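You operate a simulated robot arm through the tools that you are given. There is no shell and no other tool. Be economical: measure what you need, move in short steps, check, and stop when the job is done.

The job below is to be done with a simulated two-armed robot. You get a single attempt, and the scene is never put back.

Task
Fetch the yellow strap roll from the top of the far table and set it in the silver basket. Take the green pad on the top of the far table and put it away on the top of the white table. Take the blue strap roll on the top of the white table and put it away on the fourth shelf from the bottom of the blue shelves. Fetch the cardboard tube and stand it on the shelf under the packing bench. Put one of the big jars from the top of the tube bench on the upper shelf over the tube bench. Open the middle drawer, put the small jar from the outfeed end of the sealer in the inside of the middle drawer and shut the drawer again. Open the white door of the line one cabinet. Any order will do. Set down upright: green pad, cardboard tube, big jar, small jar.

The check looks at the end state, three seconds after you hand in, the way a careful person would. Anything else that was tipped, shoved, dropped, spilled or broken makes it a failure.

Robot
Two 7-joint arms with two-finger parallel grippers on one trunk, on a base that drives. Base frame: it is fixed to the floor where the robot stands at the start and does not move with it; the origin is under the middle of the robot, x ahead of it, y to its left, z up; the surface under the hand at the start is at about z = 85. Lengths are in cm, angles in rad, forces in N, time in s.
The left shoulder is at the start at [3.2, 17.4, 137.3], the right one opposite. With the tool pointing down near the work surface each hand reaches from about 10 to 60 cm from the robot's upright axis, wherever it stands, measured 20 degrees to its own side. Places, roughly: basket (26x17x13 cm) [50, 30, 90]; big jar [-1200, -500, 100]; blue strap roll (8x8x4 cm) [-520, 360, 90]; cardboard tube (5x5x20 cm) [-1200, -440, 100]; fourth shelf of the blue shelves [-1610, -500, 130]; green pad (5x4x4 cm) [50, -60, 90]; inside of the middle drawer [-920, -280, 40]; middle drawer [-940, -280, 40]; shelf under the packing bench [-1400, -420, 20]; small jar [-1375, -200, 75]; top of the white table [-520, 370, 90]; upper shelf over the tube bench (148x26 cm) [-1168, -446, 162]; white door of the line one cabinet [-1480, 500, 140]; yellow strap roll (8x8x4 cm) [60, -10, 90]. Payload 3.6 kg a hand.
The tool frame of a hand sits at the grasp point between the pads (the TCP): z along the fingers, y along the line on which they close. The tips reach 3 cm beyond it. Largest opening 11 cm; finger width 2, thickness 1; the body of the gripper, 4.8 by 11.2 cm, starts 5.5 cm behind the TCP.
Orientation is told as [roll, pitch, yaw] about the base's x, y, z axes, in that order, counted from this pose: with the fingers straight down and closing along the base's y, the tool's x points along the base's -x, its y along +y and its z along -z.

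Tools
- The arms move only by the tool jog_arm. It takes "left_increments", "right_increments" or both (then of equal length, played together; a hand with none holds still); each is a list of rows, each a list of 7 numbers: the opening, from 0 (shut) to 1 (fully open), then the shift along the base's x, y, z in cm, then the turn, a rotation vector about the base's x, y, z in rad. In form: [[grip, tx, ty, tz, ax, ay, az], ...]. A call has 1 to 10 rows; each row is the pose to reach, as a shift and turn from the pose commanded when the call began. A row lasts 0.2 s, in which the tool goes at most 5 cm and 0.15 rad; a call with a longer step from one row to the next is refused whole, and so is a gripper value outside its range. Where a pose cannot be reached the arm comes as near as it can. A force on the tool above 40 N (or 10 N above the force at the start of the call, whichever is more), or a blocked arm, ends the call early, and 0.2 s more pass. The fingers move at their own pace (about 15.3 cm/s each) and stop on an object; they squeeze with about 34 N. The grip force told is the motor's: it shows also when the fingers shut on nothing. Time passes only in rows, and 0.2 s behind the last, so rows that repeat a pose let the fingers close. It gives the time, the measured TCP pose, the force on the tool (base axes), the opening and the grip force at its end, in the units of the frame above (readings bear some noise), with the torque about the TCP (base axes, N m) and any sound that the robot's microphone picked up, and new pictures: "views" is both (left out), scene, wrist or none (wrist: the cameras of the hands that moved).
- Cameras (640 x 400 px; columns grow to the right, rows downward): "scene" is now at [10.08, 0.69, 153.85]; the picture's right is [0.09, -1.00, 0.00], its down [-0.71, -0.06, -0.70] and it looks along [0.70, 0.06, -0.71] (base axes); focal length 275 px, centre (320, 200). "left" rides on the left gripper at [7.2, -1.7, -10.3] in its tool frame; the picture's right is [0.23, 0.97, 0.00], its down [-0.76, 0.18, -0.62] and it looks along [-0.61, 0.14, 0.78] (tool axes); focal length 222 px, centre (320, 200). "right" rides on the right gripper at [7.2, 1.7, -10.3] in its tool frame; the picture's right is [-0.23, 0.97, 0.00], its down [-0.76, -0.18, -0.62] and it looks along [-0.61, -0.14, 0.78] (tool axes); focal length 222 px, centre (320, 200). There is no depth. A picture from a camera that has moved, and an enlarged one, comes with that camera's place and axes in the base frame and with its lens. The place of the scene camera against the robot may be out by one fixed shift of up to 1.2 cm in any direction.
- raise_lower(by): slides the trunk up (or, below 0, down) by that many cm; the arms and the scene camera ride with it, the base frame stays. It gives what a move gives, with no picture.
- steer(legs): drives the robot by 1 to 6 legs, each [ahead, left, turn to the left] in cm, cm and rad, along the robot's own axes; the way and the turn of a leg run together, so that a leg with both is an arc; at most 150 cm and 3.142 rad a leg. The arms and the cameras ride along, it lands a little off, and it stops where it bumps. It gives what a move gives, and a new picture of the scene camera.
- aim_head(pan, tilt): turns the head with the scene camera to pan (to the left, within 1.501 rad either way) and tilt (down, from -0.506 to 1.204), counted from straight ahead of the robot. It gives what a move gives, and a new picture of the scene camera.
- inspect(camera, box): a new picture of the part [left, top, right, bottom] of that camera's present view, enlarged. It takes no simulated time.
- job_done(): hands the job in; it is judged then, once.

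Work in short steps. Places have to be worked out from the pictures, the camera data and where the tool is seen: move nearer, look again, correct. Check each grasp and each placing, and mend what went wrong. You have 217 turns and 260 pictures in all, those below and enlarged ones among them. Open the grippers and draw the arms clear of the work before you hand the job in, unless the task says otherwise; then end with one line.

The tools are called after "Emit:" as name(argument=value, ...) on one line, values as JSON. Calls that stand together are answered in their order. jog_arm: Moves the arms, as the interface text tells. Its arguments: {"type":"object","properties":{"left_increments":{"type":"array"},"right_increments":{"type":"array"},"views":{"type":"string","enum":["both","scene","wrist","none"]}},"required":[]} The other tools are called the same way: raise_lower (by) slides the trunk up or down; steer (legs) drives the base; aim_head (pan, tilt) turns the head that bears the scene camera; inspect (camera, box) takes an enlarged picture of a part of a camera's view; job_done () hands the job in.

At the start:

```text
time: 0.0
left_tool_pos: [52.68, 11.82, 123.58]
left_orientation: [0.0, 0.001, -0.119]
left_ft_force: [0.4, 0.3, 1.2]
left_ft_torque: [-0.01, 0.02, -0.03]
left_grip_width: 10.98
left_grasp_force: 0.0
right_tool_pos: [47.09, -32.64, 114.75]
right_orientation: [0.0, 0.0, -0.123]
right_ft_force: [0.9, 0.3, 0.1]
right_ft_torque: [0.0, -0.01, -0.03]
right_grip_width: 11.0
right_grasp_force: 0.0
trunk travel left (down, up): [-48.8, 27.5]
robot x, y, heading: [-0.2, -0.31, 0.002]
head pan, tilt: [0.091, 0.792]
```

scene: 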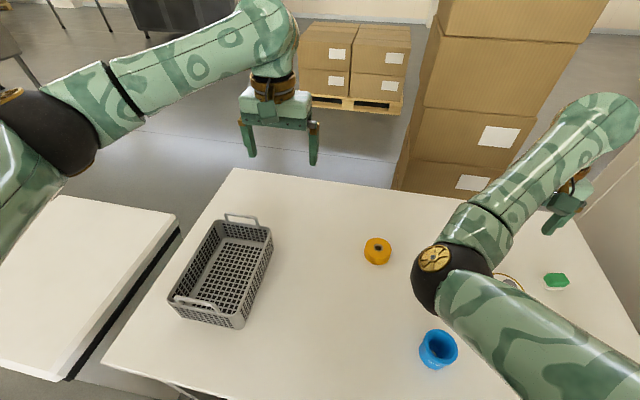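
right: 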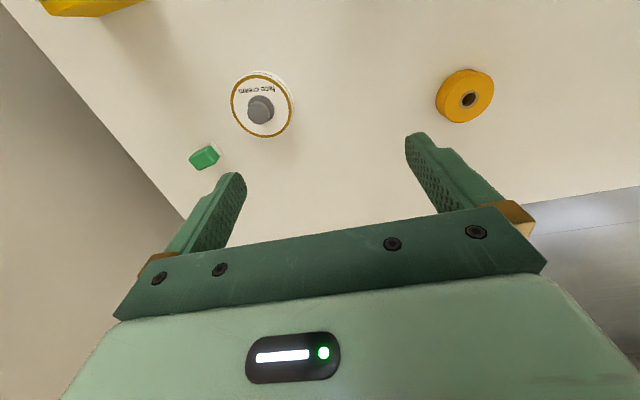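
left: 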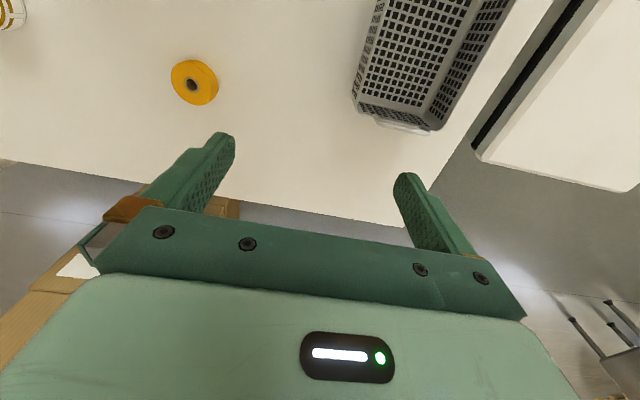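

I place the yellow roll at about (56,-12) and the pad at about (52,-59), with a jar close by. Before I shift the base to the right, I look to that side.

Emit:
aim_head(pan=-0.9, tilt=0.7)

Emit:
inspect(camera="right", box=[0, 0, 640, 400])

```text
time: 1.3
left_tool_pos: [52.76, 11.82, 123.53]
left_orientation: [-0.002, 0.001, -0.121]
left_ft_force: [0.2, -1.0, 0.3]
left_ft_torque: [-0.01, 0.01, -0.02]
left_grip_width: 10.97
left_grasp_force: 0.1
right_tool_pos: [47.14, -32.76, 114.78]
right_orientation: [0.0, 0.0, -0.121]
right_ft_force: [-1.3, 0.6, -0.6]
right_ft_torque: [0.03, 0.0, -0.02]
right_grip_width: 11.0
right_grasp_force: 0.0
trunk travel left (down, up): [-48.8, 27.5]
robot x, y, heading: [0.46, -0.1, -0.002]
head pan, tilt: [-0.901, 0.7]
camera scene: at [7.3, -6.69, 154.62], right [-0.78, -0.62, 0.0], down [-0.4, 0.5, -0.76], along [0.48, -0.6, -0.64], focal length 275 px, centre (320, 200)
```

scene: 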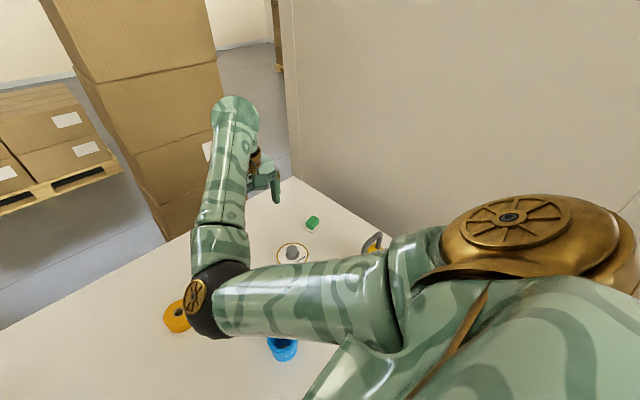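

```text
1.00 times, centred on (320, 200) of right (not enlarged: the box is as wide or as high as the picture)
camera zoom: at [40.13, -30.11, 125.08], right [0.34, 0.94, 0.0], down [0.73, -0.27, 0.62], along [0.58, -0.21, -0.78], focal length 222 px, centre (320, 200)
```

zoom: 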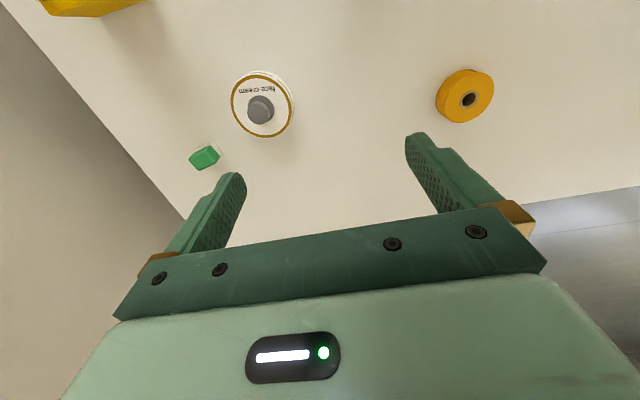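

The wall on the right stands past the table's edge (y about -75). I move the base 27 cm to the right, so the right hand can reach the pad and the left hand the roll.

Emit:
steer(legs=[[0, -27, 0]])

```text
time: 3.2
left_tool_pos: [52.78, -15.99, 123.59]
left_orientation: [0.001, 0.002, -0.125]
left_ft_force: [0.2, -0.4, -0.3]
left_ft_torque: [0.02, 0.01, -0.02]
left_grip_width: 11.0
left_grasp_force: 0.0
right_tool_pos: [46.92, -60.45, 114.69]
right_orientation: [0.0, 0.0, -0.127]
right_ft_force: [0.0, -0.4, -0.2]
right_ft_torque: [0.01, -0.02, -0.02]
right_grip_width: 10.98
right_grasp_force: 0.1
trunk travel left (down, up): [-48.8, 27.5]
robot x, y, heading: [0.08, -27.72, -0.003]
head pan, tilt: [-0.901, 0.7]
camera scene: at [7.19, -34.29, 154.62], right [-0.79, -0.62, 0.0], down [-0.4, 0.51, -0.76], along [0.47, -0.6, -0.64], focal length 275 px, centre (320, 200)
```

scene: 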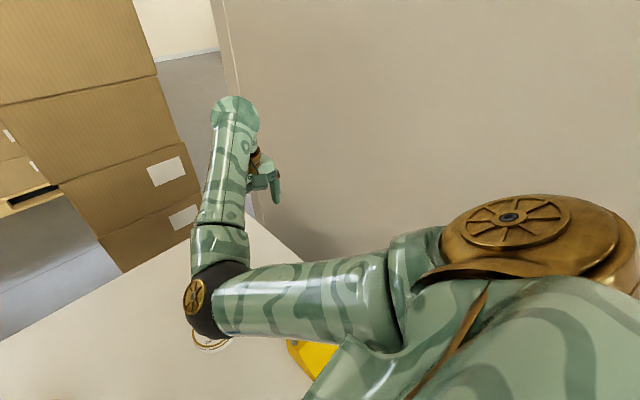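

Both hands are near their objects. I go down to about z=100 over each one and look again.

Emit:
jog_arm(left_increments=[[1, 1, 1, -4.5, 0, 0, 0], [1, 2, 2, -9, 0, 0, 0], [1, 3, 3, -13.5, 0, 0, 0], [1, 3, 4, -18, 0, 0, 0], [1, 3, 4, -22, 0, 0, 0], [1, 3, 4, -23, 0, 0, 0]], right_increments=[[1, 1, 0.7, -2.5, 0, 0, 0], [1, 2, 1.5, -5, 0, 0, 0], [1, 3, 2.2, -8, 0, 0, 0], [1, 4, 3, -10, 0, 0, 0], [1, 4.3, 3, -13, 0, 0, 0], [1, 4.3, 3, -14, 0, 0, 0]])

```text
time: 4.6
left_tool_pos: [55.6, -12.09, 100.64]
left_orientation: [0.0, 0.001, -0.122]
left_ft_force: [0.4, -0.6, -0.5]
left_ft_torque: [0.02, -0.01, 0.0]
left_grip_width: 10.99
left_grasp_force: 0.0
right_tool_pos: [51.27, -57.47, 100.75]
right_orientation: [-0.002, -0.001, -0.127]
right_ft_force: [-0.3, 0.5, 0.9]
right_ft_torque: [-0.02, -0.01, -0.02]
right_grip_width: 11.01
right_grasp_force: 0.0
trunk travel left (down, up): [-48.8, 27.5]
robot x, y, heading: [0.17, -27.41, -0.008]
head pan, tilt: [-0.901, 0.7]
camera scene: at [7.18, -34.21, 154.63], right [-0.79, -0.62, 0.0], down [-0.4, 0.51, -0.76], along [0.47, -0.6, -0.64], focal length 275 px, centre (320, 200)
camera right: at [44.19, -54.84, 111.09], right [0.35, 0.94, 0.0], down [0.73, -0.27, 0.62], along [0.58, -0.22, -0.78], focal length 222 px, centre (320, 200)
camera left: at [48.37, -12.84, 110.81], right [-0.1, 0.99, 0.0], down [0.78, 0.08, 0.62], along [0.62, 0.06, -0.78], focal length 222 px, centre (320, 200)
```

scene: 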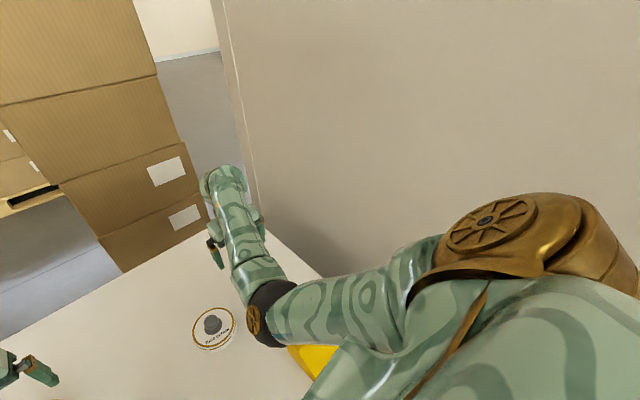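
right: 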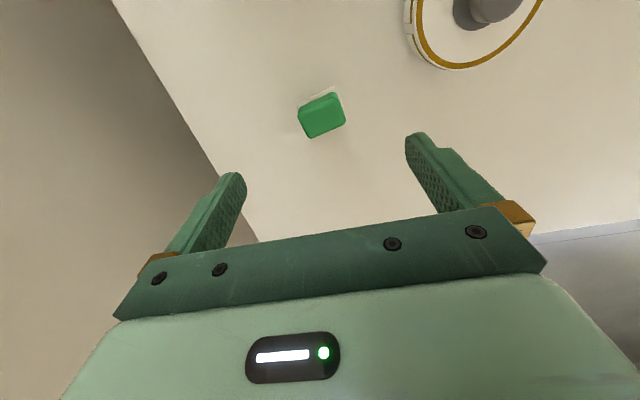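
left: 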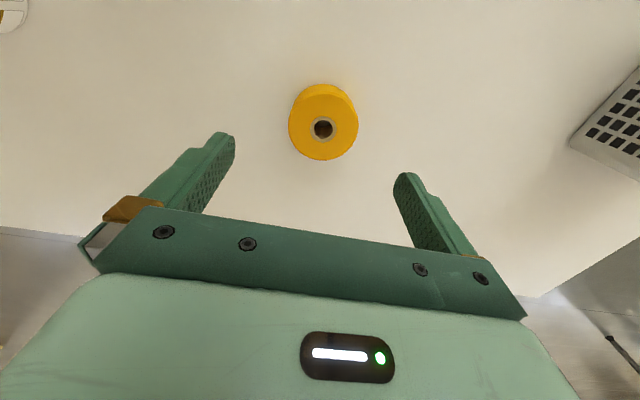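

The roll's top is at (56.5,-11.8) and the pad at (51.4,-57.4), its faces turned about 0.2 rad from the hand. I correct for both and go down to z≈89.

Emit:
jog_arm(left_increments=[[1, 0.9, 0.3, -3, 0, 0, 0], [1, 0.9, 0.3, -7, 0, 0, 0], [1, 0.9, 0.3, -10, 0, 0, 0], [1, 0.9, 0.3, -11.8, 0, 0, 0]], right_increments=[[1, 0.1, 0.1, -3, 0, 0, 0.1], [1, 0.1, 0.1, -7, 0, 0, 0.18], [1, 0.1, 0.1, -10, 0, 0, 0.18], [1, 0.1, 0.1, -11.8, 0, 0, 0.18]], views="wrist")

```text
time: 5.6
left_tool_pos: [55.61, -11.05, 89.33]
left_orientation: [-0.002, 0.0, -0.125]
left_ft_force: [0.3, -0.1, -0.2]
left_ft_torque: [-0.01, 0.06, -0.02]
left_grip_width: 11.02
left_grasp_force: 0.0
left hand out of reach, approached as far as the arm can: row 3, 4
right_tool_pos: [51.23, -57.36, 89.03]
right_orientation: [0.0, 0.001, 0.054]
right_ft_force: [-0.6, 0.7, 0.3]
right_ft_torque: [0.01, 0.01, 0.01]
right_grip_width: 11.02
right_grasp_force: 0.0
trunk travel left (down, up): [-48.8, 27.5]
robot x, y, heading: [0.01, -27.16, -0.005]
head pan, tilt: [-0.901, 0.7]
camera right: at [43.91, -56.05, 99.4], right [0.17, 0.98, 0.0], down [0.77, -0.14, 0.62], along [0.61, -0.11, -0.78], focal length 222 px, centre (320, 200)
camera left: at [48.24, -11.7, 99.54], right [-0.1, 0.99, 0.0], down [0.78, 0.08, 0.62], along [0.62, 0.06, -0.78], focal length 222 px, centre (320, 200)
```

right: 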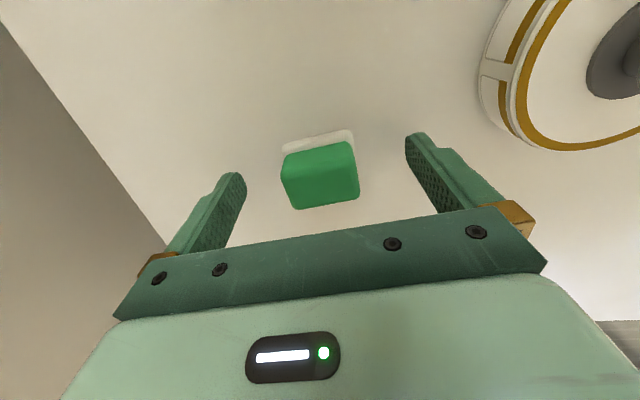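
left: 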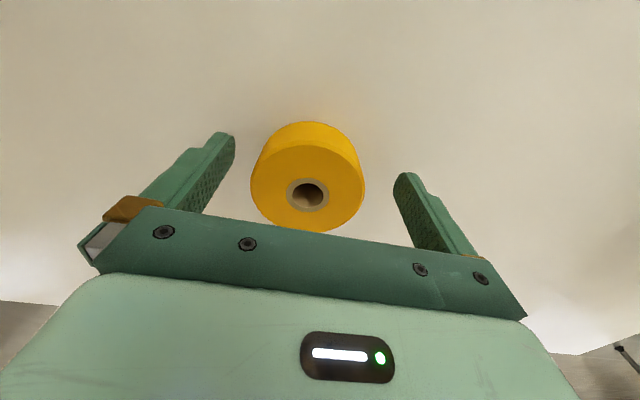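

The pad is centred in the right hand. The roll sits about 0.7 cm off in y from the left hand, so I nudge the left hand and then close both.

Emit:
jog_arm(left_increments=[[1, -0.7, -0.2, 0.3, 0, 0, 0], [1, -0.7, -0.2, 0.1, 0, 0, 0], [0, -0.7, -0.2, 0.1, 0, 0, 0], [0, -0.7, -0.2, 0.1, 0, 0, 0], [0, -0.7, -0.2, 0.1, 0, 0, 0]], right_increments=[[1, 0.2, 0, -0.2, 0, 0, 0], [1, 0.2, 0, -0.2, 0, 0, 0], [0, 0.2, 0, -0.2, 0, 0, 0], [0, 0.2, 0, -0.2, 0, 0, 0], [0, 0.2, 0, -0.2, 0, 0, 0]], views="wrist")

```text
time: 6.8
left_tool_pos: [55.17, -11.09, 89.28]
left_orientation: [-0.002, 0.001, -0.126]
left_ft_force: [-0.9, -2.3, 4.5]
left_ft_torque: [0.09, 0.07, 0.03]
left_grip_width: 7.1
left_grasp_force: 33.8
left hand out of reach, approached as far as the arm can: row 1, 2, 3, 4, 5
right_tool_pos: [51.44, -57.54, 88.75]
right_orientation: [-0.002, 0.002, 0.053]
right_ft_force: [0.4, 1.2, 0.9]
right_ft_torque: [-0.01, 0.0, -0.02]
right_grip_width: 4.7
right_grasp_force: 33.9
trunk travel left (down, up): [-48.8, 27.5]
robot x, y, heading: [0.16, -27.48, -0.007]
head pan, tilt: [-0.901, 0.7]
camera right: at [44.08, -56.24, 99.11], right [0.18, 0.98, 0.0], down [0.77, -0.14, 0.62], along [0.61, -0.11, -0.78], focal length 222 px, centre (320, 200)
camera left: at [47.94, -11.89, 99.45], right [-0.1, 0.99, 0.0], down [0.78, 0.08, 0.62], along [0.62, 0.06, -0.78], focal length 222 px, centre (320, 200)
```

right: 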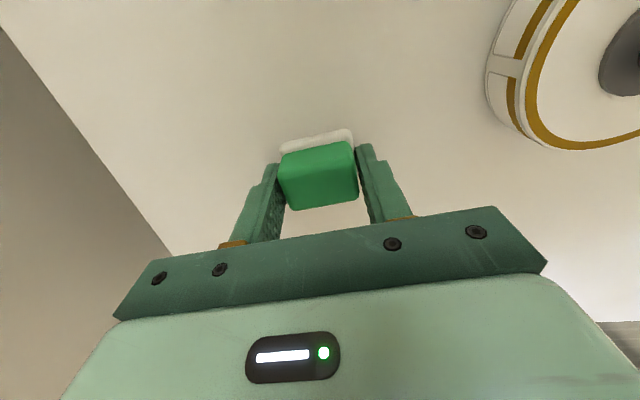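
left: 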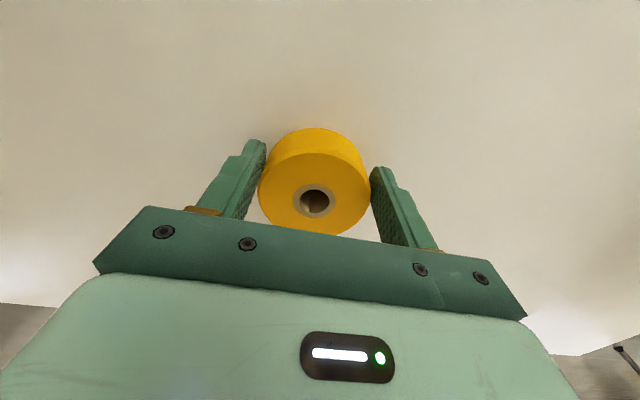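

Both fingers have stopped on their objects (7.1 and 4.7 cm). I lift a little to test the holds.

Emit:
jog_arm(left_increments=[[0, -0.9, 0, 1.5, 0, 0, 0], [0, -0.9, 0, 3, 0, 0, 0]], right_increments=[[0, 0, 0, 1.5, 0, 0, 0], [0, 0, 0, 3, 0, 0, 0]], views="wrist")

```text
time: 7.4
left_tool_pos: [56.13, -11.42, 91.17]
left_orientation: [0.0, 0.004, -0.126]
left_ft_force: [0.8, 0.9, -2.3]
left_ft_torque: [0.01, 0.02, -0.01]
left_grip_width: 7.1
left_grasp_force: 33.6
left hand out of reach, approached as far as the arm can: row 1, 2
right_tool_pos: [51.32, -57.4, 91.73]
right_orientation: [0.002, -0.001, 0.054]
right_ft_force: [-0.4, 0.4, -0.7]
right_ft_torque: [-0.02, 0.0, 0.03]
right_grip_width: 4.68
right_grasp_force: 33.6
trunk travel left (down, up): [-48.8, 27.5]
robot x, y, heading: [-0.16, -27.95, -0.008]
head pan, tilt: [-0.901, 0.7]
camera right: at [44.08, -56.0, 102.08], right [0.18, 0.98, 0.0], down [0.77, -0.14, 0.62], along [0.61, -0.11, -0.78], focal length 222 px, centre (320, 200)
camera left: at [48.95, -12.09, 101.37], right [-0.1, 0.99, 0.0], down [0.78, 0.08, 0.62], along [0.62, 0.07, -0.78], focal length 222 px, centre (320, 200)
```

right: 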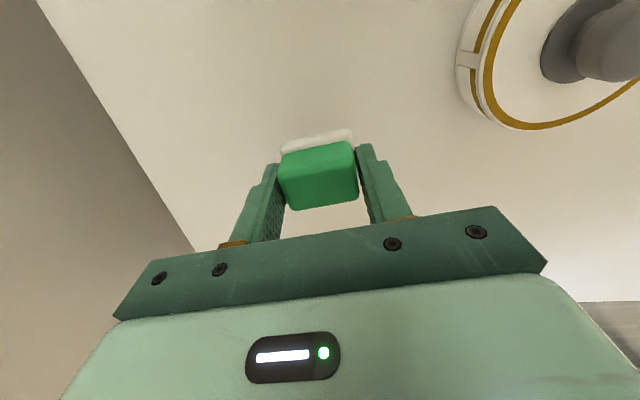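
left: 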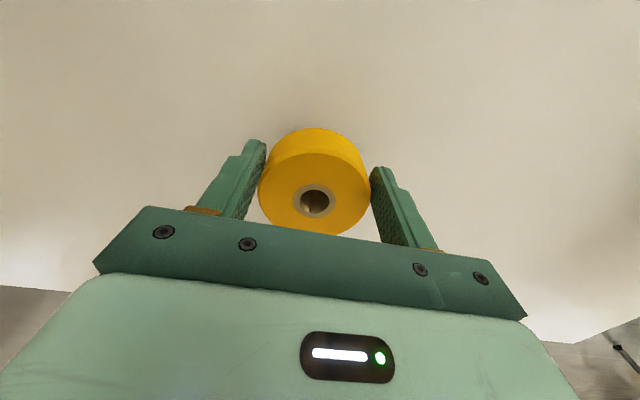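

Both are held. I raise the hands and pull the left one in, then drive back left so the basket lies in front of the left arm.

Emit:
jog_arm(left_increments=[[0, -2, 0, 4, 0, 0, 0], [0, -4, 0, 8, 0, 0, 0], [0, -6, 0, 12, 0, 0, 0], [0, -8, 0, 16, 0, 0, 0], [0, -10, 0, 20, 0, 0, 0]], right_increments=[[0, -2, 0, 4, 0, 0, 0], [0, -4, 0, 8, 0, 0, 0], [0, -6, 0, 12, 0, 0, 0], [0, -8, 0, 16, 0, 0, 0], [0, -10, 0, 20, 0, 0, 0]], views="none")

Emit:
steer(legs=[[0, 33, 0]])

Emit:
aim_head(pan=0.5, tilt=0.75)

```text
time: 8.6
left_tool_pos: [61.42, -14.25, 107.91]
left_orientation: [-0.001, 0.005, -0.127]
left_ft_force: [-0.3, -0.7, -1.8]
left_ft_torque: [-0.01, 0.05, -0.02]
left_grip_width: 7.05
left_grasp_force: 33.5
left hand out of reach, approached as far as the arm can: row 1, 2, 3, 4, 5
right_tool_pos: [43.43, -59.36, 109.09]
right_orientation: [-0.018, 0.003, 0.042]
right_ft_force: [0.4, -0.1, -0.3]
right_ft_torque: [0.02, 0.01, 0.0]
right_grip_width: 4.67
right_grasp_force: 33.6
right hand out of reach, approached as far as the arm can: row 5
trunk travel left (down, up): [-48.8, 27.5]
robot x, y, heading: [0.11, -27.36, -0.002]
head pan, tilt: [-0.901, 0.7]
```

```text
time: 10.8
left_tool_pos: [61.56, 18.59, 107.83]
left_orientation: [0.0, 0.003, -0.125]
left_ft_force: [-0.8, 0.3, -1.4]
left_ft_torque: [-0.02, 0.03, -0.01]
left_grip_width: 7.08
left_grasp_force: 33.9
right_tool_pos: [43.75, -26.37, 109.39]
right_orientation: [-0.012, -0.004, 0.045]
right_ft_force: [-0.4, -0.2, -0.2]
right_ft_torque: [-0.01, 0.01, -0.01]
right_grip_width: 4.66
right_grasp_force: 34.2
trunk travel left (down, up): [-48.8, 27.5]
robot x, y, heading: [0.23, 5.54, -0.001]
head pan, tilt: [-0.901, 0.7]
camera scene: at [7.36, -1.48, 154.63], right [-0.79, -0.62, 0.0], down [-0.4, 0.51, -0.76], along [0.47, -0.6, -0.64], focal length 275 px, centre (320, 200)
```

scene: 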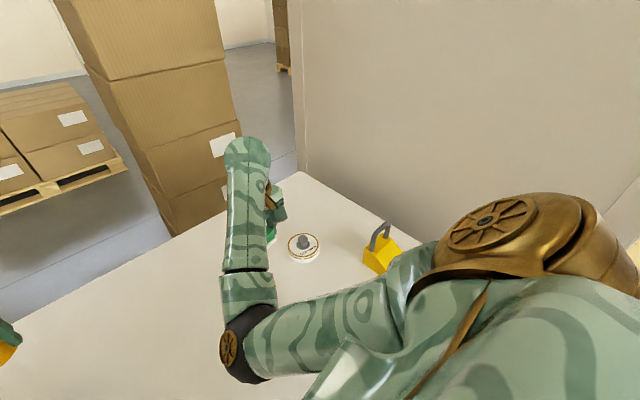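

```text
time: 12.3
left_tool_pos: [61.43, 18.49, 107.91]
left_orientation: [0.0, 0.003, -0.123]
left_ft_force: [-1.0, 0.0, -1.6]
left_ft_torque: [0.0, 0.04, 0.0]
left_grip_width: 7.06
left_grasp_force: 33.5
right_tool_pos: [43.71, -26.52, 109.42]
right_orientation: [-0.014, -0.004, 0.043]
right_ft_force: [-0.2, 0.1, -0.8]
right_ft_torque: [-0.01, 0.01, -0.04]
right_grip_width: 4.66
right_grasp_force: 34.6
trunk travel left (down, up): [-48.8, 27.5]
robot x, y, heading: [-0.42, 4.85, -0.004]
head pan, tilt: [0.499, 0.75]
camera scene: at [9.4, 9.07, 154.2], right [0.48, -0.88, 0.0], down [-0.6, -0.32, -0.73], along [0.64, 0.35, -0.68], focal length 275 px, centre (320, 200)
```

scene: 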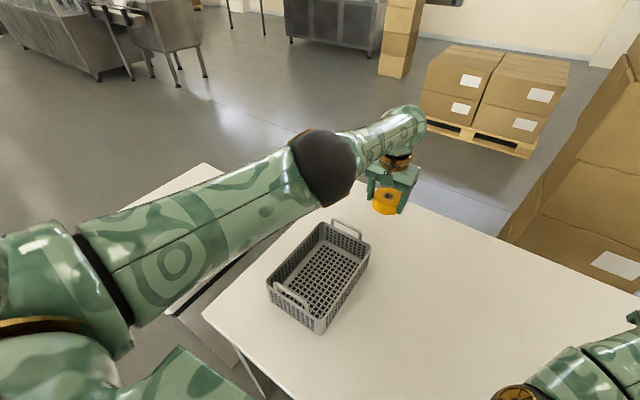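

The left hand sits at (61,18) and the basket centre is near (42,27). I bring the hand inward in a measured move to see that the arm follows.

Emit:
jog_arm(left_increments=[[0, -2, 1, 2, 0, 0, 0], [0, -5, 2, 4, 0, 0, 0], [0, -8, 4, 6, 0, 0, 0], [0, -11, 5, 6, 0, 0, 0]], views="scene")

```text
time: 13.3
left_tool_pos: [62.63, 21.04, 113.13]
left_orientation: [0.0, 0.004, -0.124]
left_ft_force: [-0.3, -0.3, -2.0]
left_ft_torque: [-0.01, 0.02, 0.02]
left_grip_width: 7.07
left_grasp_force: 33.7
left hand out of reach, approached as far as the arm can: row 1, 2, 3, 4
right_tool_pos: [43.74, -26.6, 109.35]
right_orientation: [-0.015, -0.003, 0.045]
right_ft_force: [0.6, 0.1, 0.7]
right_ft_torque: [-0.03, 0.02, 0.01]
right_grip_width: 4.67
right_grasp_force: 33.7
trunk travel left (down, up): [-48.8, 27.5]
robot x, y, heading: [-0.08, 4.86, 0.002]
head pan, tilt: [0.499, 0.75]
camera scene: at [9.4, 9.04, 154.2], right [0.48, -0.88, 0.0], down [-0.6, -0.32, -0.73], along [0.64, 0.35, -0.68], focal length 275 px, centre (320, 200)
```

scene: 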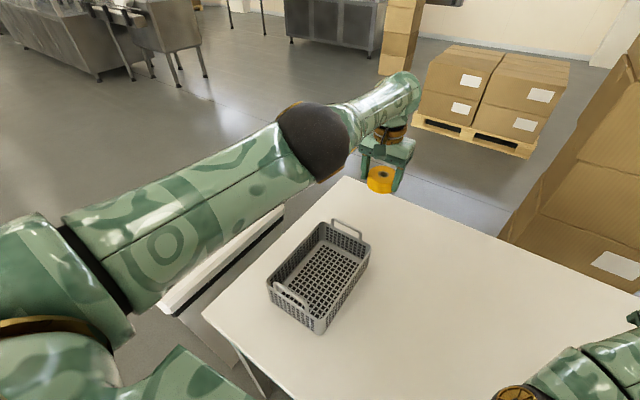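

The hand rose but did not come in: the arm is stretched straight. I try a longer inward and sideways pull to bend the elbow.

Emit:
jog_arm(left_increments=[[0, -3, 3, 0, 0, 0, 0], [0, -6, 6, 0, 0, 0, 0], [0, -9, 8, 0, 0, 0, 0], [0, -12, 8, 0, 0, 0, 0], [0, -15, 8, 0, 0, 0, 0], [0, -18, 8, 0, 0, 0, 0], [0, -20, 8, 0, 0, 0, 0], [0, -20, 8, 0, 0, 0, 0]], views="scene")

```text
time: 15.1
left_tool_pos: [63.08, 29.28, 111.39]
left_orientation: [0.0, 0.002, -0.126]
left_ft_force: [0.5, 0.6, -1.3]
left_ft_torque: [0.01, 0.04, -0.02]
left_grip_width: 7.05
left_grasp_force: 34.1
left hand out of reach, approached as far as the arm can: row 1, 2, 3, 4, 5, 6, 7, 8
right_tool_pos: [43.81, -26.56, 109.28]
right_orientation: [-0.015, -0.002, 0.045]
right_ft_force: [-0.1, 0.1, -0.4]
right_ft_torque: [-0.01, 0.01, -0.01]
right_grip_width: 4.69
right_grasp_force: 34.0
trunk travel left (down, up): [-48.8, 27.5]
robot x, y, heading: [0.3, 5.2, -0.005]
head pan, tilt: [0.499, 0.75]
camera scene: at [9.39, 9.07, 154.2], right [0.48, -0.88, 0.0], down [-0.6, -0.32, -0.73], along [0.64, 0.35, -0.68], focal length 275 px, centre (320, 200)
```

scene: 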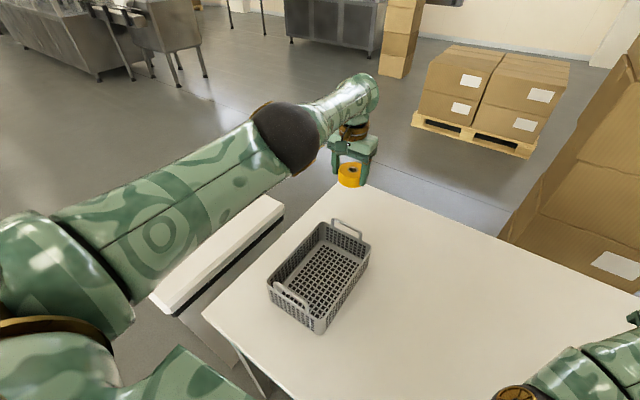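

The elbow is locked straight. I raise the trunk for clearance, then command down and inward so the elbow has to flex.

Emit:
raise_lower(by=15)

Emit:
jog_arm(left_increments=[[0, 0, 0, -4, 0, 0, 0], [0, -1, 0, -8, 0, 0, 0], [0, -3, 0, -12, 0, 0, 0], [0, -6, 0, -14, 0, 0, 0], [0, -9, 0, -15, 0, 0, 0], [0, -12, 0, -15, 0, 0, 0]], views="scene")

```text
time: 16.8
left_tool_pos: [62.5, 30.06, 127.34]
left_orientation: [0.002, -0.008, -0.124]
left_ft_force: [0.7, 0.3, -1.5]
left_ft_torque: [-0.02, 0.02, 0.04]
left_grip_width: 7.09
left_grasp_force: 33.3
right_tool_pos: [43.89, -26.45, 124.33]
right_orientation: [-0.013, -0.006, 0.047]
right_ft_force: [-0.3, -0.6, -1.1]
right_ft_torque: [0.02, -0.02, -0.02]
right_grip_width: 4.66
right_grasp_force: 33.5
trunk travel left (down, up): [-63.8, 12.5]
robot x, y, heading: [0.09, 5.33, -0.003]
head pan, tilt: [0.499, 0.75]
```

```text
time: 18.2
left_tool_pos: [57.57, 30.09, 109.47]
left_orientation: [0.001, -0.007, -0.124]
left_ft_force: [-0.2, -0.4, -1.3]
left_ft_torque: [-0.01, 0.03, 0.0]
left_grip_width: 7.03
left_grasp_force: 34.1
left hand out of reach, approached as far as the arm can: row 1, 2, 4, 5, 6
right_tool_pos: [43.84, -26.42, 124.27]
right_orientation: [-0.012, -0.003, 0.045]
right_ft_force: [0.0, -0.6, -0.1]
right_ft_torque: [-0.01, 0.0, -0.03]
right_grip_width: 4.65
right_grasp_force: 34.3
trunk travel left (down, up): [-63.8, 12.5]
robot x, y, heading: [0.15, 5.15, -0.004]
head pan, tilt: [0.499, 0.75]
camera scene: at [8.08, 9.12, 169.25], right [0.48, -0.88, 0.0], down [-0.6, -0.32, -0.73], along [0.64, 0.35, -0.68], focal length 275 px, centre (320, 200)
```

scene: 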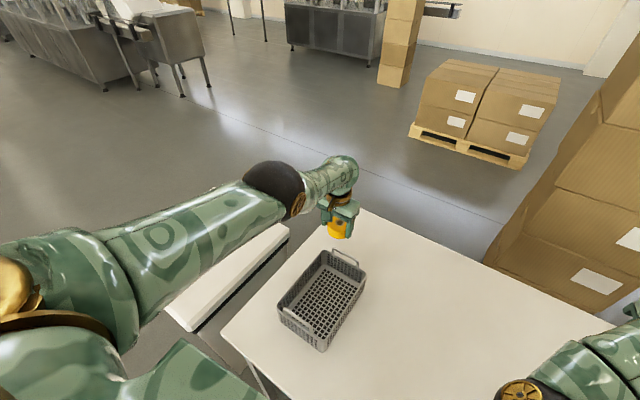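

The arm still holds near full stretch, so I use the base: back 15.5 cm and 3 cm to the right brings the roll over the basket.

Emit:
steer(legs=[[-15.5, -3, 0]])

Emit:
inspect(camera="left", box=[0, 0, 640, 400])

```text
time: 20.1
left_tool_pos: [55.23, 35.01, 136.37]
left_orientation: [0.547, -0.547, -0.207]
left_ft_force: [-1.2, 0.1, -8.6]
left_ft_torque: [0.13, -0.19, -0.03]
left_grip_width: 7.03
left_grasp_force: 33.8
right_tool_pos: [45.66, -44.07, 121.93]
right_orientation: [-0.173, 0.306, 0.557]
right_ft_force: [0.6, 1.1, -2.3]
right_ft_torque: [-0.06, 0.09, 0.02]
right_grip_width: 4.68
right_grasp_force: 34.2
trunk travel left (down, up): [-63.8, 12.5]
robot x, y, heading: [-3.66, -24.25, 0.615]
head pan, tilt: [0.499, 0.75]
stopped in leg 1: the robot was blocked; the commanded pose is now the measured one
camera scene: at [7.98, -11.27, 169.1], right [0.9, -0.44, -0.03], down [-0.33, -0.63, -0.7], along [0.29, 0.64, -0.71], focal length 275 px, centre (320, 200)
```

scene: 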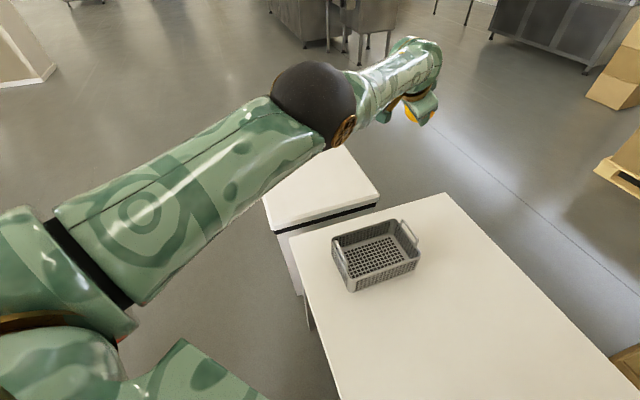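

```text
1.00 times, centred on (320, 200) of left (not enlarged: the box is as wide or as high as the picture)
camera zoom: at [43.92, 30.51, 139.34], right [-0.28, 0.91, 0.31], down [0.28, -0.23, 0.93], along [0.92, 0.35, -0.19], focal length 222 px, centre (320, 200)
```

zoom: 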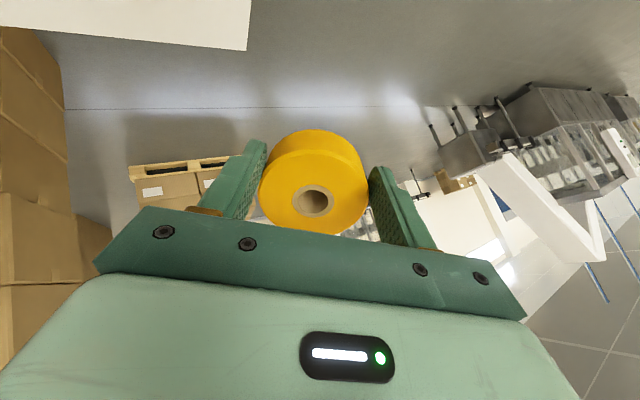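

The robot was blocked and got turned. Before anything else I check what it hit and whether the table things still stand.

Emit:
aim_head(pan=-0.7, tilt=0.75)

Emit:
aim_head(pan=-1.5, tilt=0.4)

Emit:
aim_head(pan=1.5, tilt=0.6)

```text
time: 21.5
left_tool_pos: [43.66, 36.24, 129.27]
left_orientation: [0.294, -0.47, -0.02]
left_ft_force: [-10.1, 8.3, -5.0]
left_ft_torque: [-0.42, -0.5, -0.35]
left_grip_width: 7.0
left_grasp_force: 34.0
right_tool_pos: [34.66, -39.82, 124.85]
right_orientation: [-0.185, 0.194, 0.407]
right_ft_force: [2.8, 4.9, 1.8]
right_ft_torque: [-0.37, 0.1, 0.0]
right_grip_width: 4.69
right_grasp_force: 33.7
trunk travel left (down, up): [-63.8, 12.5]
robot x, y, heading: [-7.76, -17.21, 0.469]
head pan, tilt: [-0.7, 0.75]
camera scene: at [-2.54, -16.06, 169.57], right [-0.23, -0.97, 0.01], down [-0.65, 0.15, -0.75], along [0.73, -0.18, -0.66], focal length 275 px, centre (320, 200)
```

scene: 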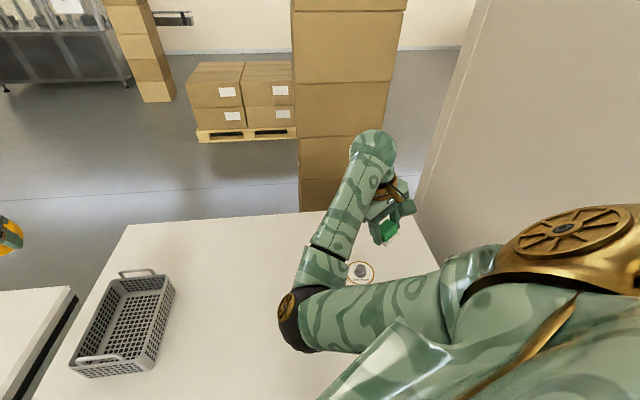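

```text
time: 22.6
left_tool_pos: [45.54, 33.07, 128.28]
left_orientation: [0.302, -0.442, -0.003]
left_ft_force: [-1.1, -0.5, -1.7]
left_ft_torque: [-0.03, 0.04, -0.05]
left_grip_width: 6.95
left_grasp_force: 34.1
right_tool_pos: [38.54, -42.84, 123.22]
right_orientation: [-0.165, 0.211, 0.433]
right_ft_force: [0.2, 0.2, -0.4]
right_ft_torque: [0.01, -0.05, 0.02]
right_grip_width: 4.67
right_grasp_force: 34.0
trunk travel left (down, up): [-63.8, 12.5]
robot x, y, heading: [-6.87, -19.22, 0.489]
head pan, tilt: [-1.499, 0.4]
camera scene: at [-1.56, -26.71, 172.37], right [-0.85, -0.53, 0.0], down [-0.21, 0.33, -0.92], along [0.49, -0.78, -0.39], focal length 275 px, centre (320, 200)
```

scene: 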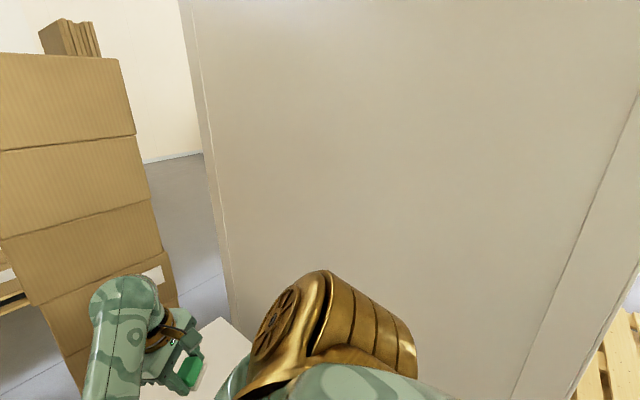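

```text
time: 25.2
left_tool_pos: [45.85, 32.79, 128.2]
left_orientation: [0.301, -0.441, -0.001]
left_ft_force: [-0.1, 0.7, -2.6]
left_ft_torque: [-0.01, 0.08, -0.05]
left_grip_width: 6.97
left_grasp_force: 34.3
right_tool_pos: [38.83, -43.24, 123.15]
right_orientation: [-0.166, 0.215, 0.436]
right_ft_force: [0.9, -0.5, -0.2]
right_ft_torque: [-0.01, 0.0, -0.01]
right_grip_width: 4.68
right_grasp_force: 33.8
trunk travel left (down, up): [-63.8, 12.5]
robot x, y, heading: [-6.66, -19.8, 0.493]
head pan, tilt: [1.499, 0.6]
camera scene: at [-9.69, -11.13, 170.55], right [0.91, 0.41, 0.0], down [0.23, -0.52, -0.83], along [-0.34, 0.75, -0.56], focal length 275 px, centre (320, 200)
```

scene: 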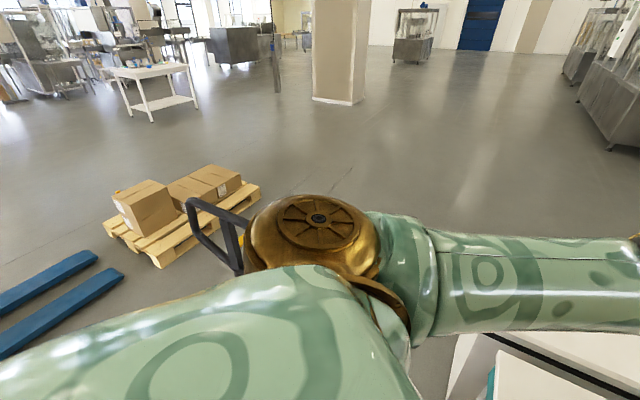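

The black pallet-jack handle behind on the left is what I hit. The table items look untouched. I ease forward while turning back to heading 0.

Emit:
steer(legs=[[4, 0, -0.25], [1, 0, -0.24]])

Emit:
aim_head(pan=0.0, tilt=0.9)

```text
time: 27.3
left_tool_pos: [68.92, 3.75, 128.08]
left_orientation: [0.303, -0.44, -0.486]
left_ft_force: [-0.2, -0.3, -1.3]
left_ft_torque: [-0.02, 0.08, -0.01]
left_grip_width: 6.93
left_grasp_force: 34.1
right_tool_pos: [27.38, -60.08, 123.23]
right_orientation: [-0.165, 0.215, -0.051]
right_ft_force: [0.2, -0.7, -0.7]
right_ft_torque: [-0.02, -0.03, 0.03]
right_grip_width: 4.7
right_grasp_force: 35.2
trunk travel left (down, up): [-63.8, 12.5]
robot x, y, heading: [-2.27, -18.33, 0.006]
head pan, tilt: [1.499, 0.6]
camera scene: at [-0.69, -9.44, 170.55], right [1.0, -0.07, 0.0], down [-0.04, -0.56, -0.83], along [0.05, 0.82, -0.56], focal length 275 px, centre (320, 200)
```

scene: 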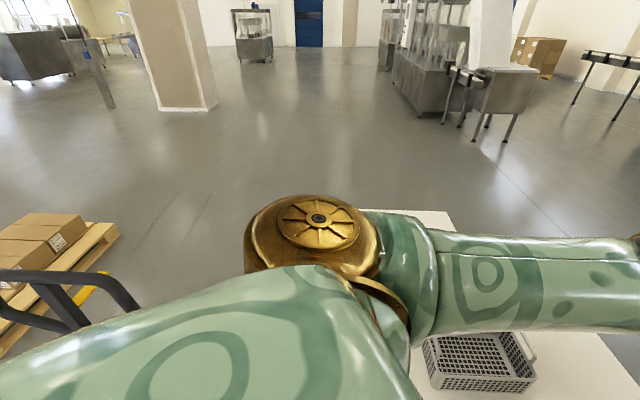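

```text
time: 28.9
left_tool_pos: [68.91, 3.78, 128.16]
left_orientation: [0.303, -0.442, -0.486]
left_ft_force: [-0.5, 0.6, -2.5]
left_ft_torque: [0.02, 0.08, -0.02]
left_grip_width: 6.91
left_grasp_force: 34.1
right_tool_pos: [27.37, -60.22, 123.39]
right_orientation: [-0.167, 0.212, -0.052]
right_ft_force: [0.7, 0.9, -0.9]
right_ft_torque: [0.0, -0.01, -0.02]
right_grip_width: 4.66
right_grasp_force: 34.0
trunk travel left (down, up): [-63.8, 12.5]
robot x, y, heading: [-2.08, -18.02, 0.007]
head pan, tilt: [0.0, 0.901]
camera scene: at [6.27, -18.21, 168.06], right [0.01, -1.0, 0.0], down [-0.78, -0.01, -0.62], along [0.62, 0.0, -0.78], focal length 275 px, centre (320, 200)
```

scene: 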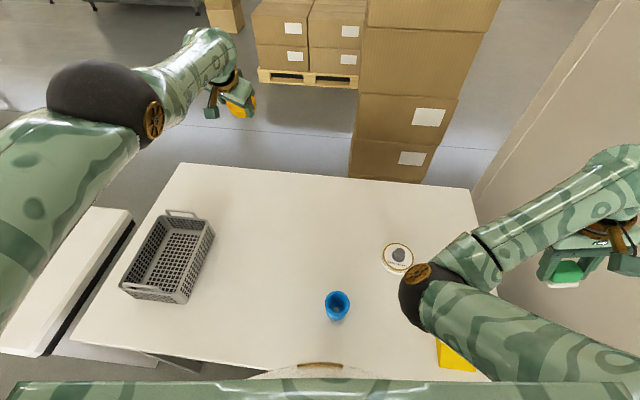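

All the table items stand as before. Now I straighten the left hand to vertical while pulling it inward.

Emit:
jog_arm(left_increments=[[0, -3, 0, -1, -0.032, 0.101, 0.062], [0, -6, 0, -2, -0.064, 0.202, 0.124], [0, -9, 0, -3, -0.096, 0.304, 0.187], [0, -12, 0, -3, -0.128, 0.405, 0.249], [0, -15, 0, -3, -0.16, 0.506, 0.311], [0, -18, 0, -3, -0.16, 0.506, 0.311]], views="scene")

```text
time: 30.3
left_tool_pos: [59.28, 3.35, 123.79]
left_orientation: [-0.001, 0.002, -0.098]
left_ft_force: [0.7, -0.5, -2.5]
left_ft_torque: [0.05, 0.06, 0.01]
left_grip_width: 6.92
left_grasp_force: 34.0
left hand out of reach, approached as far as the arm can: row 1, 2, 3, 4, 5, 6
right_tool_pos: [27.33, -60.19, 123.24]
right_orientation: [-0.169, 0.214, -0.052]
right_ft_force: [-0.3, -0.3, -1.0]
right_ft_torque: [-0.01, -0.02, 0.02]
right_grip_width: 4.68
right_grasp_force: 34.2
trunk travel left (down, up): [-63.8, 12.5]
robot x, y, heading: [-1.85, -17.9, 0.011]
head pan, tilt: [0.0, 0.901]
camera scene: at [6.28, -18.23, 168.06], right [0.01, -1.0, 0.0], down [-0.78, 0.0, -0.62], along [0.62, 0.0, -0.78], focal length 275 px, centre (320, 200)
```

scene: 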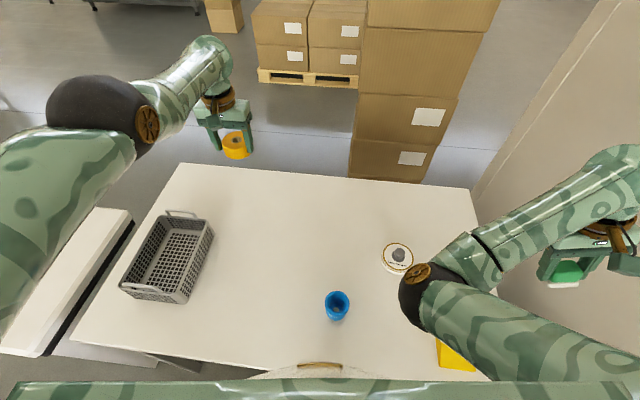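

The wrist keeps the same distance from the shoulder, so the elbow is at its straight limit. Its flexing direction should carry the hand to the right, so I pull that way and inward.

Emit:
jog_arm(left_increments=[[0, -1, -4.5, 0, 0, 0, 0], [0, -3, -9, 0, 0, 0, 0], [0, -5, -13, 0, 0, 0, 0], [0, -8, -16, 0, 0, 0, 0], [0, -11, -19, 0, 0, 0, 0], [0, -14, -21, 0, 0, 0, 0], [0, -17, -22, 0, 0, 0, 0]], views="scene")

```text
time: 31.9
left_tool_pos: [54.1, -18.29, 123.27]
left_orientation: [0.0, 0.001, -0.097]
left_ft_force: [-0.7, -1.0, -2.2]
left_ft_torque: [0.04, 0.07, -0.01]
left_grip_width: 6.94
left_grasp_force: 33.5
left hand out of reach, approached as far as the arm can: row 1, 2, 3, 4, 5, 6, 7
right_tool_pos: [27.36, -60.21, 123.19]
right_orientation: [-0.169, 0.214, -0.053]
right_ft_force: [0.1, 0.0, -0.3]
right_ft_torque: [-0.03, -0.05, -0.01]
right_grip_width: 4.66
right_grasp_force: 34.9
trunk travel left (down, up): [-63.8, 12.5]
robot x, y, heading: [-2.23, -18.32, 0.007]
head pan, tilt: [0.0, 0.901]
camera scene: at [6.27, -18.23, 168.06], right [0.01, -1.0, 0.0], down [-0.78, 0.0, -0.62], along [0.62, 0.0, -0.78], focal length 275 px, centre (320, 200)
```

scene: 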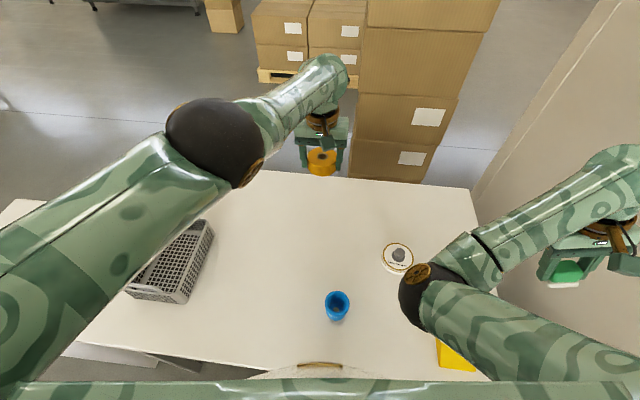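

The radius shrank slightly, to about 56.5. I try a plain inward pull.

Emit:
jog_arm(left_increments=[[0, -3, -3, 0, 0, 0, 0], [0, -6, -6, 0, 0, 0, 0], [0, -9, -9, 0, 0, 0, 0], [0, -12, -12, 0, 0, 0, 0], [0, -15, -14, 0, 0, 0, 0], [0, -18, -14, 0, 0, 0, 0]], views="none")

```text
time: 33.3
left_tool_pos: [53.0, -18.84, 119.31]
left_orientation: [-0.001, 0.002, -0.097]
left_ft_force: [-0.3, 0.1, -1.6]
left_ft_torque: [-0.02, 0.03, 0.01]
left_grip_width: 6.92
left_grasp_force: 33.7
left hand out of reach, approached as far as the arm can: row 1, 2, 3, 4, 5, 6
right_tool_pos: [27.26, -60.19, 123.27]
right_orientation: [-0.166, 0.212, -0.052]
right_ft_force: [0.0, -0.3, -0.7]
right_ft_torque: [0.0, -0.02, -0.01]
right_grip_width: 4.68
right_grasp_force: 34.1
trunk travel left (down, up): [-63.8, 12.5]
robot x, y, heading: [-2.17, -18.23, 0.004]
head pan, tilt: [0.0, 0.901]
```

That side has a limit too. The table below is empty here, so I try down and inward.

Emit:
jog_arm(left_increments=[[0, 0, 2, -4.5, 0, 0, 0], [0, 0, 4, -9, 0, 0, 0], [0, -2, 6, -13, 0, 0, 0], [0, -5, 8, -17, 0, 0, 0], [0, -8, 9, -20, 0, 0, 0], [0, -11, 10, -22, 0, 0, 0], [0, -14, 10, -22, 0, 0, 0], [0, -17, 10, -22, 0, 0, 0]], views="scene")

```text
refused: row 4 steps farther than a row can; nothing moved
```

Emit:
jog_arm(left_increments=[[0, 0, 2, -4, 0, 0, 0], [0, 0, 4, -8, 0, 0, 0], [0, -2, 5, -12, 0, 0, 0], [0, -5, 6, -15, 0, 0, 0], [0, -8, 7, -18, 0, 0, 0], [0, -11, 7, -20, 0, 0, 0], [0, -14, 7, -21, 0, 0, 0], [0, -17, 7, -21, 0, 0, 0]], views="scene")

```text
time: 35.1
left_tool_pos: [35.76, -11.74, 98.23]
left_orientation: [-0.001, -0.002, -0.099]
left_ft_force: [-1.3, 0.0, -1.3]
left_ft_torque: [0.05, 0.03, -0.03]
left_grip_width: 6.94
left_grasp_force: 33.9
left hand out of reach, approached as far as the arm can: row 2, 3
right_tool_pos: [27.25, -60.29, 123.29]
right_orientation: [-0.166, 0.213, -0.053]
right_ft_force: [-0.2, 0.2, 0.2]
right_ft_torque: [0.0, 0.0, 0.0]
right_grip_width: 4.68
right_grasp_force: 33.7
trunk travel left (down, up): [-63.8, 12.5]
robot x, y, heading: [-2.01, -17.95, 0.002]
head pan, tilt: [0.0, 0.901]
camera scene: at [6.07, -18.24, 168.08], right [0.01, -1.0, 0.0], down [-0.78, 0.0, -0.62], along [0.62, 0.0, -0.78], focal length 275 px, centre (320, 200)
```

scene: 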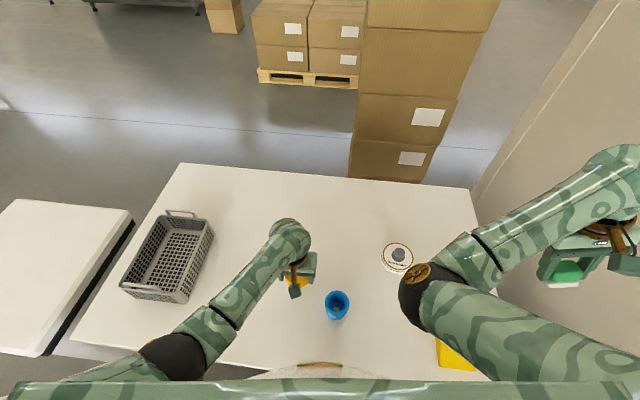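

The elbow has bent and the arm follows again. I lift the hand clear of the basket's height, then drive left to y≈5.

Emit:
jog_arm(left_increments=[[0, 0, 2, 4, 0, 0, 0], [0, 0, 4, 8, 0, 0, 0], [0, 0, 6, 12, 0, 0, 0], [0, 0, 8, 15, 0, 0, 0]], views="none")

Emit:
steer(legs=[[2, 22, 0]])

```text
time: 36.0
left_tool_pos: [35.83, 4.91, 110.09]
left_orientation: [0.207, 0.02, -0.067]
left_ft_force: [0.6, 0.5, -2.2]
left_ft_torque: [0.0, 0.04, -0.01]
left_grip_width: 6.9
left_grasp_force: 33.9
right_tool_pos: [27.22, -60.12, 123.33]
right_orientation: [-0.171, 0.214, -0.054]
right_ft_force: [-0.7, 0.4, -0.8]
right_ft_torque: [-0.01, 0.01, 0.03]
right_grip_width: 4.69
right_grasp_force: 34.3
trunk travel left (down, up): [-63.8, 12.5]
robot x, y, heading: [-2.04, -18.3, 0.007]
head pan, tilt: [0.0, 0.901]
stopped in row 4 (left hand): the arm was blocked; the commanded pose is now the measured one
```

```text
time: 37.7
left_tool_pos: [37.65, 26.75, 110.04]
left_orientation: [0.206, 0.023, -0.065]
left_ft_force: [-0.7, -0.1, -2.8]
left_ft_torque: [-0.02, 0.04, -0.02]
left_grip_width: 6.89
left_grasp_force: 33.9
right_tool_pos: [29.15, -38.24, 123.2]
right_orientation: [-0.168, 0.214, -0.051]
right_ft_force: [0.3, -0.2, -0.4]
right_ft_torque: [0.0, 0.01, -0.05]
right_grip_width: 4.7
right_grasp_force: 34.0
trunk travel left (down, up): [-63.8, 12.5]
robot x, y, heading: [-0.15, 3.71, 0.009]
head pan, tilt: [0.0, 0.901]
camera scene: at [8.03, 3.67, 168.07], right [0.01, -1.0, 0.0], down [-0.78, -0.01, -0.62], along [0.62, 0.01, -0.78], focal length 275 px, centre (320, 200)
```

scene: 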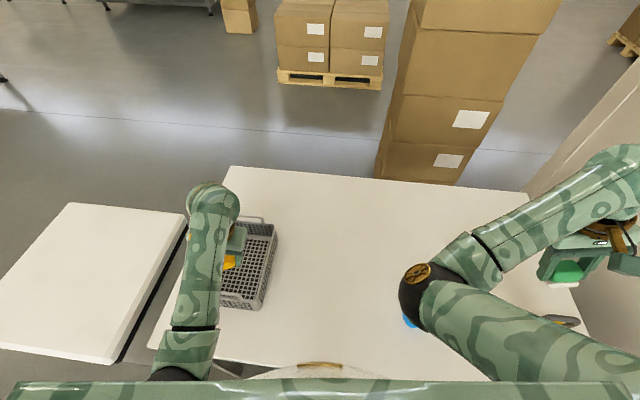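

The left hand is over the basket, rolled by 0.2 rad. I straighten it and move 4 cm forward, then look through the wrist camera.

Emit:
jog_arm(left_increments=[[0, 2, 0, 0, -0.1, 0, 0], [0, 4, 0, 0, -0.2, -0.02, -0.04]], views="wrist")

```text
time: 38.3
left_tool_pos: [41.7, 27.02, 109.97]
left_orientation: [0.013, -0.016, -0.102]
left_ft_force: [-0.1, -0.3, -1.6]
left_ft_torque: [0.0, 0.04, -0.02]
left_grip_width: 6.89
left_grasp_force: 34.4
right_tool_pos: [29.21, -38.27, 123.29]
right_orientation: [-0.169, 0.213, -0.049]
right_ft_force: [0.9, -1.0, -1.0]
right_ft_torque: [-0.01, 0.0, -0.01]
right_grip_width: 4.65
right_grasp_force: 34.1
trunk travel left (down, up): [-63.8, 12.5]
robot x, y, heading: [-0.15, 3.94, 0.009]
head pan, tilt: [0.0, 0.901]
camera left: at [34.27, 26.06, 120.07], right [-0.13, 0.99, 0.01], down [0.77, 0.09, 0.64], along [0.63, 0.09, -0.77], focal length 222 px, centre (320, 200)
```

left: 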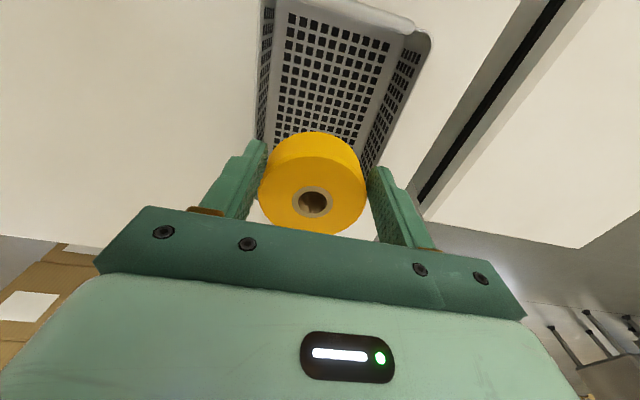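

In the wrist view the basket's centre line lies near y=28.5 and its middle near x=45.5. I shift there and lower into the mouth, then check.

Emit:
jog_arm(left_increments=[[0, 2, 0.7, 0, 0, 0, 0], [0, 3.7, 1.4, -2, 0, 0, 0], [0, 3.7, 1.4, -6, 0, 0, 0], [0, 3.7, 1.4, -9, 0, 0, 0], [0, 3.7, 1.4, -12, 0, 0, 0]], views="both")

```text
time: 39.5
left_tool_pos: [45.35, 28.37, 97.86]
left_orientation: [0.007, -0.015, -0.105]
left_ft_force: [-0.5, 0.2, -1.7]
left_ft_torque: [-0.03, 0.06, -0.03]
left_grip_width: 6.86
left_grasp_force: 34.3
right_tool_pos: [29.1, -38.24, 123.46]
right_orientation: [-0.168, 0.213, -0.05]
right_ft_force: [0.2, -0.3, 0.1]
right_ft_torque: [-0.02, 0.02, 0.03]
right_grip_width: 4.68
right_grasp_force: 34.0
trunk travel left (down, up): [-63.8, 12.5]
robot x, y, heading: [-0.05, 3.46, 0.01]
head pan, tilt: [0.0, 0.901]
camera scene: at [8.08, 3.72, 168.06], right [0.01, -1.0, 0.0], down [-0.78, -0.01, -0.62], along [0.62, 0.01, -0.78], focal length 275 px, centre (320, 200)
camera left: at [37.91, 27.33, 107.93], right [-0.12, 0.99, 0.0], down [0.77, 0.09, 0.64], along [0.63, 0.08, -0.77], focal length 222 px, centre (320, 200)
```

scene: 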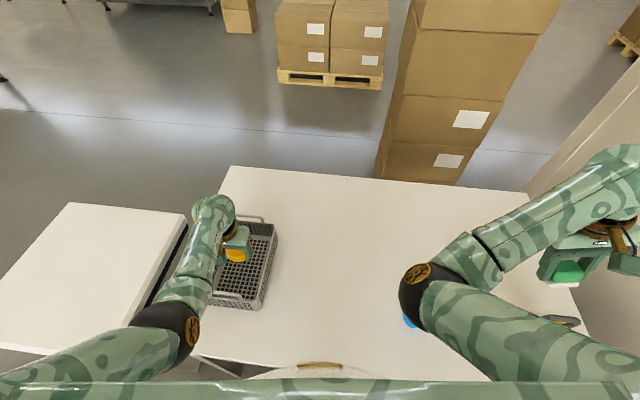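
left: 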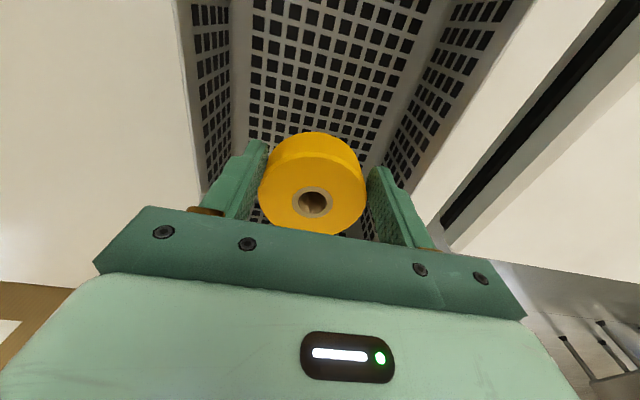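

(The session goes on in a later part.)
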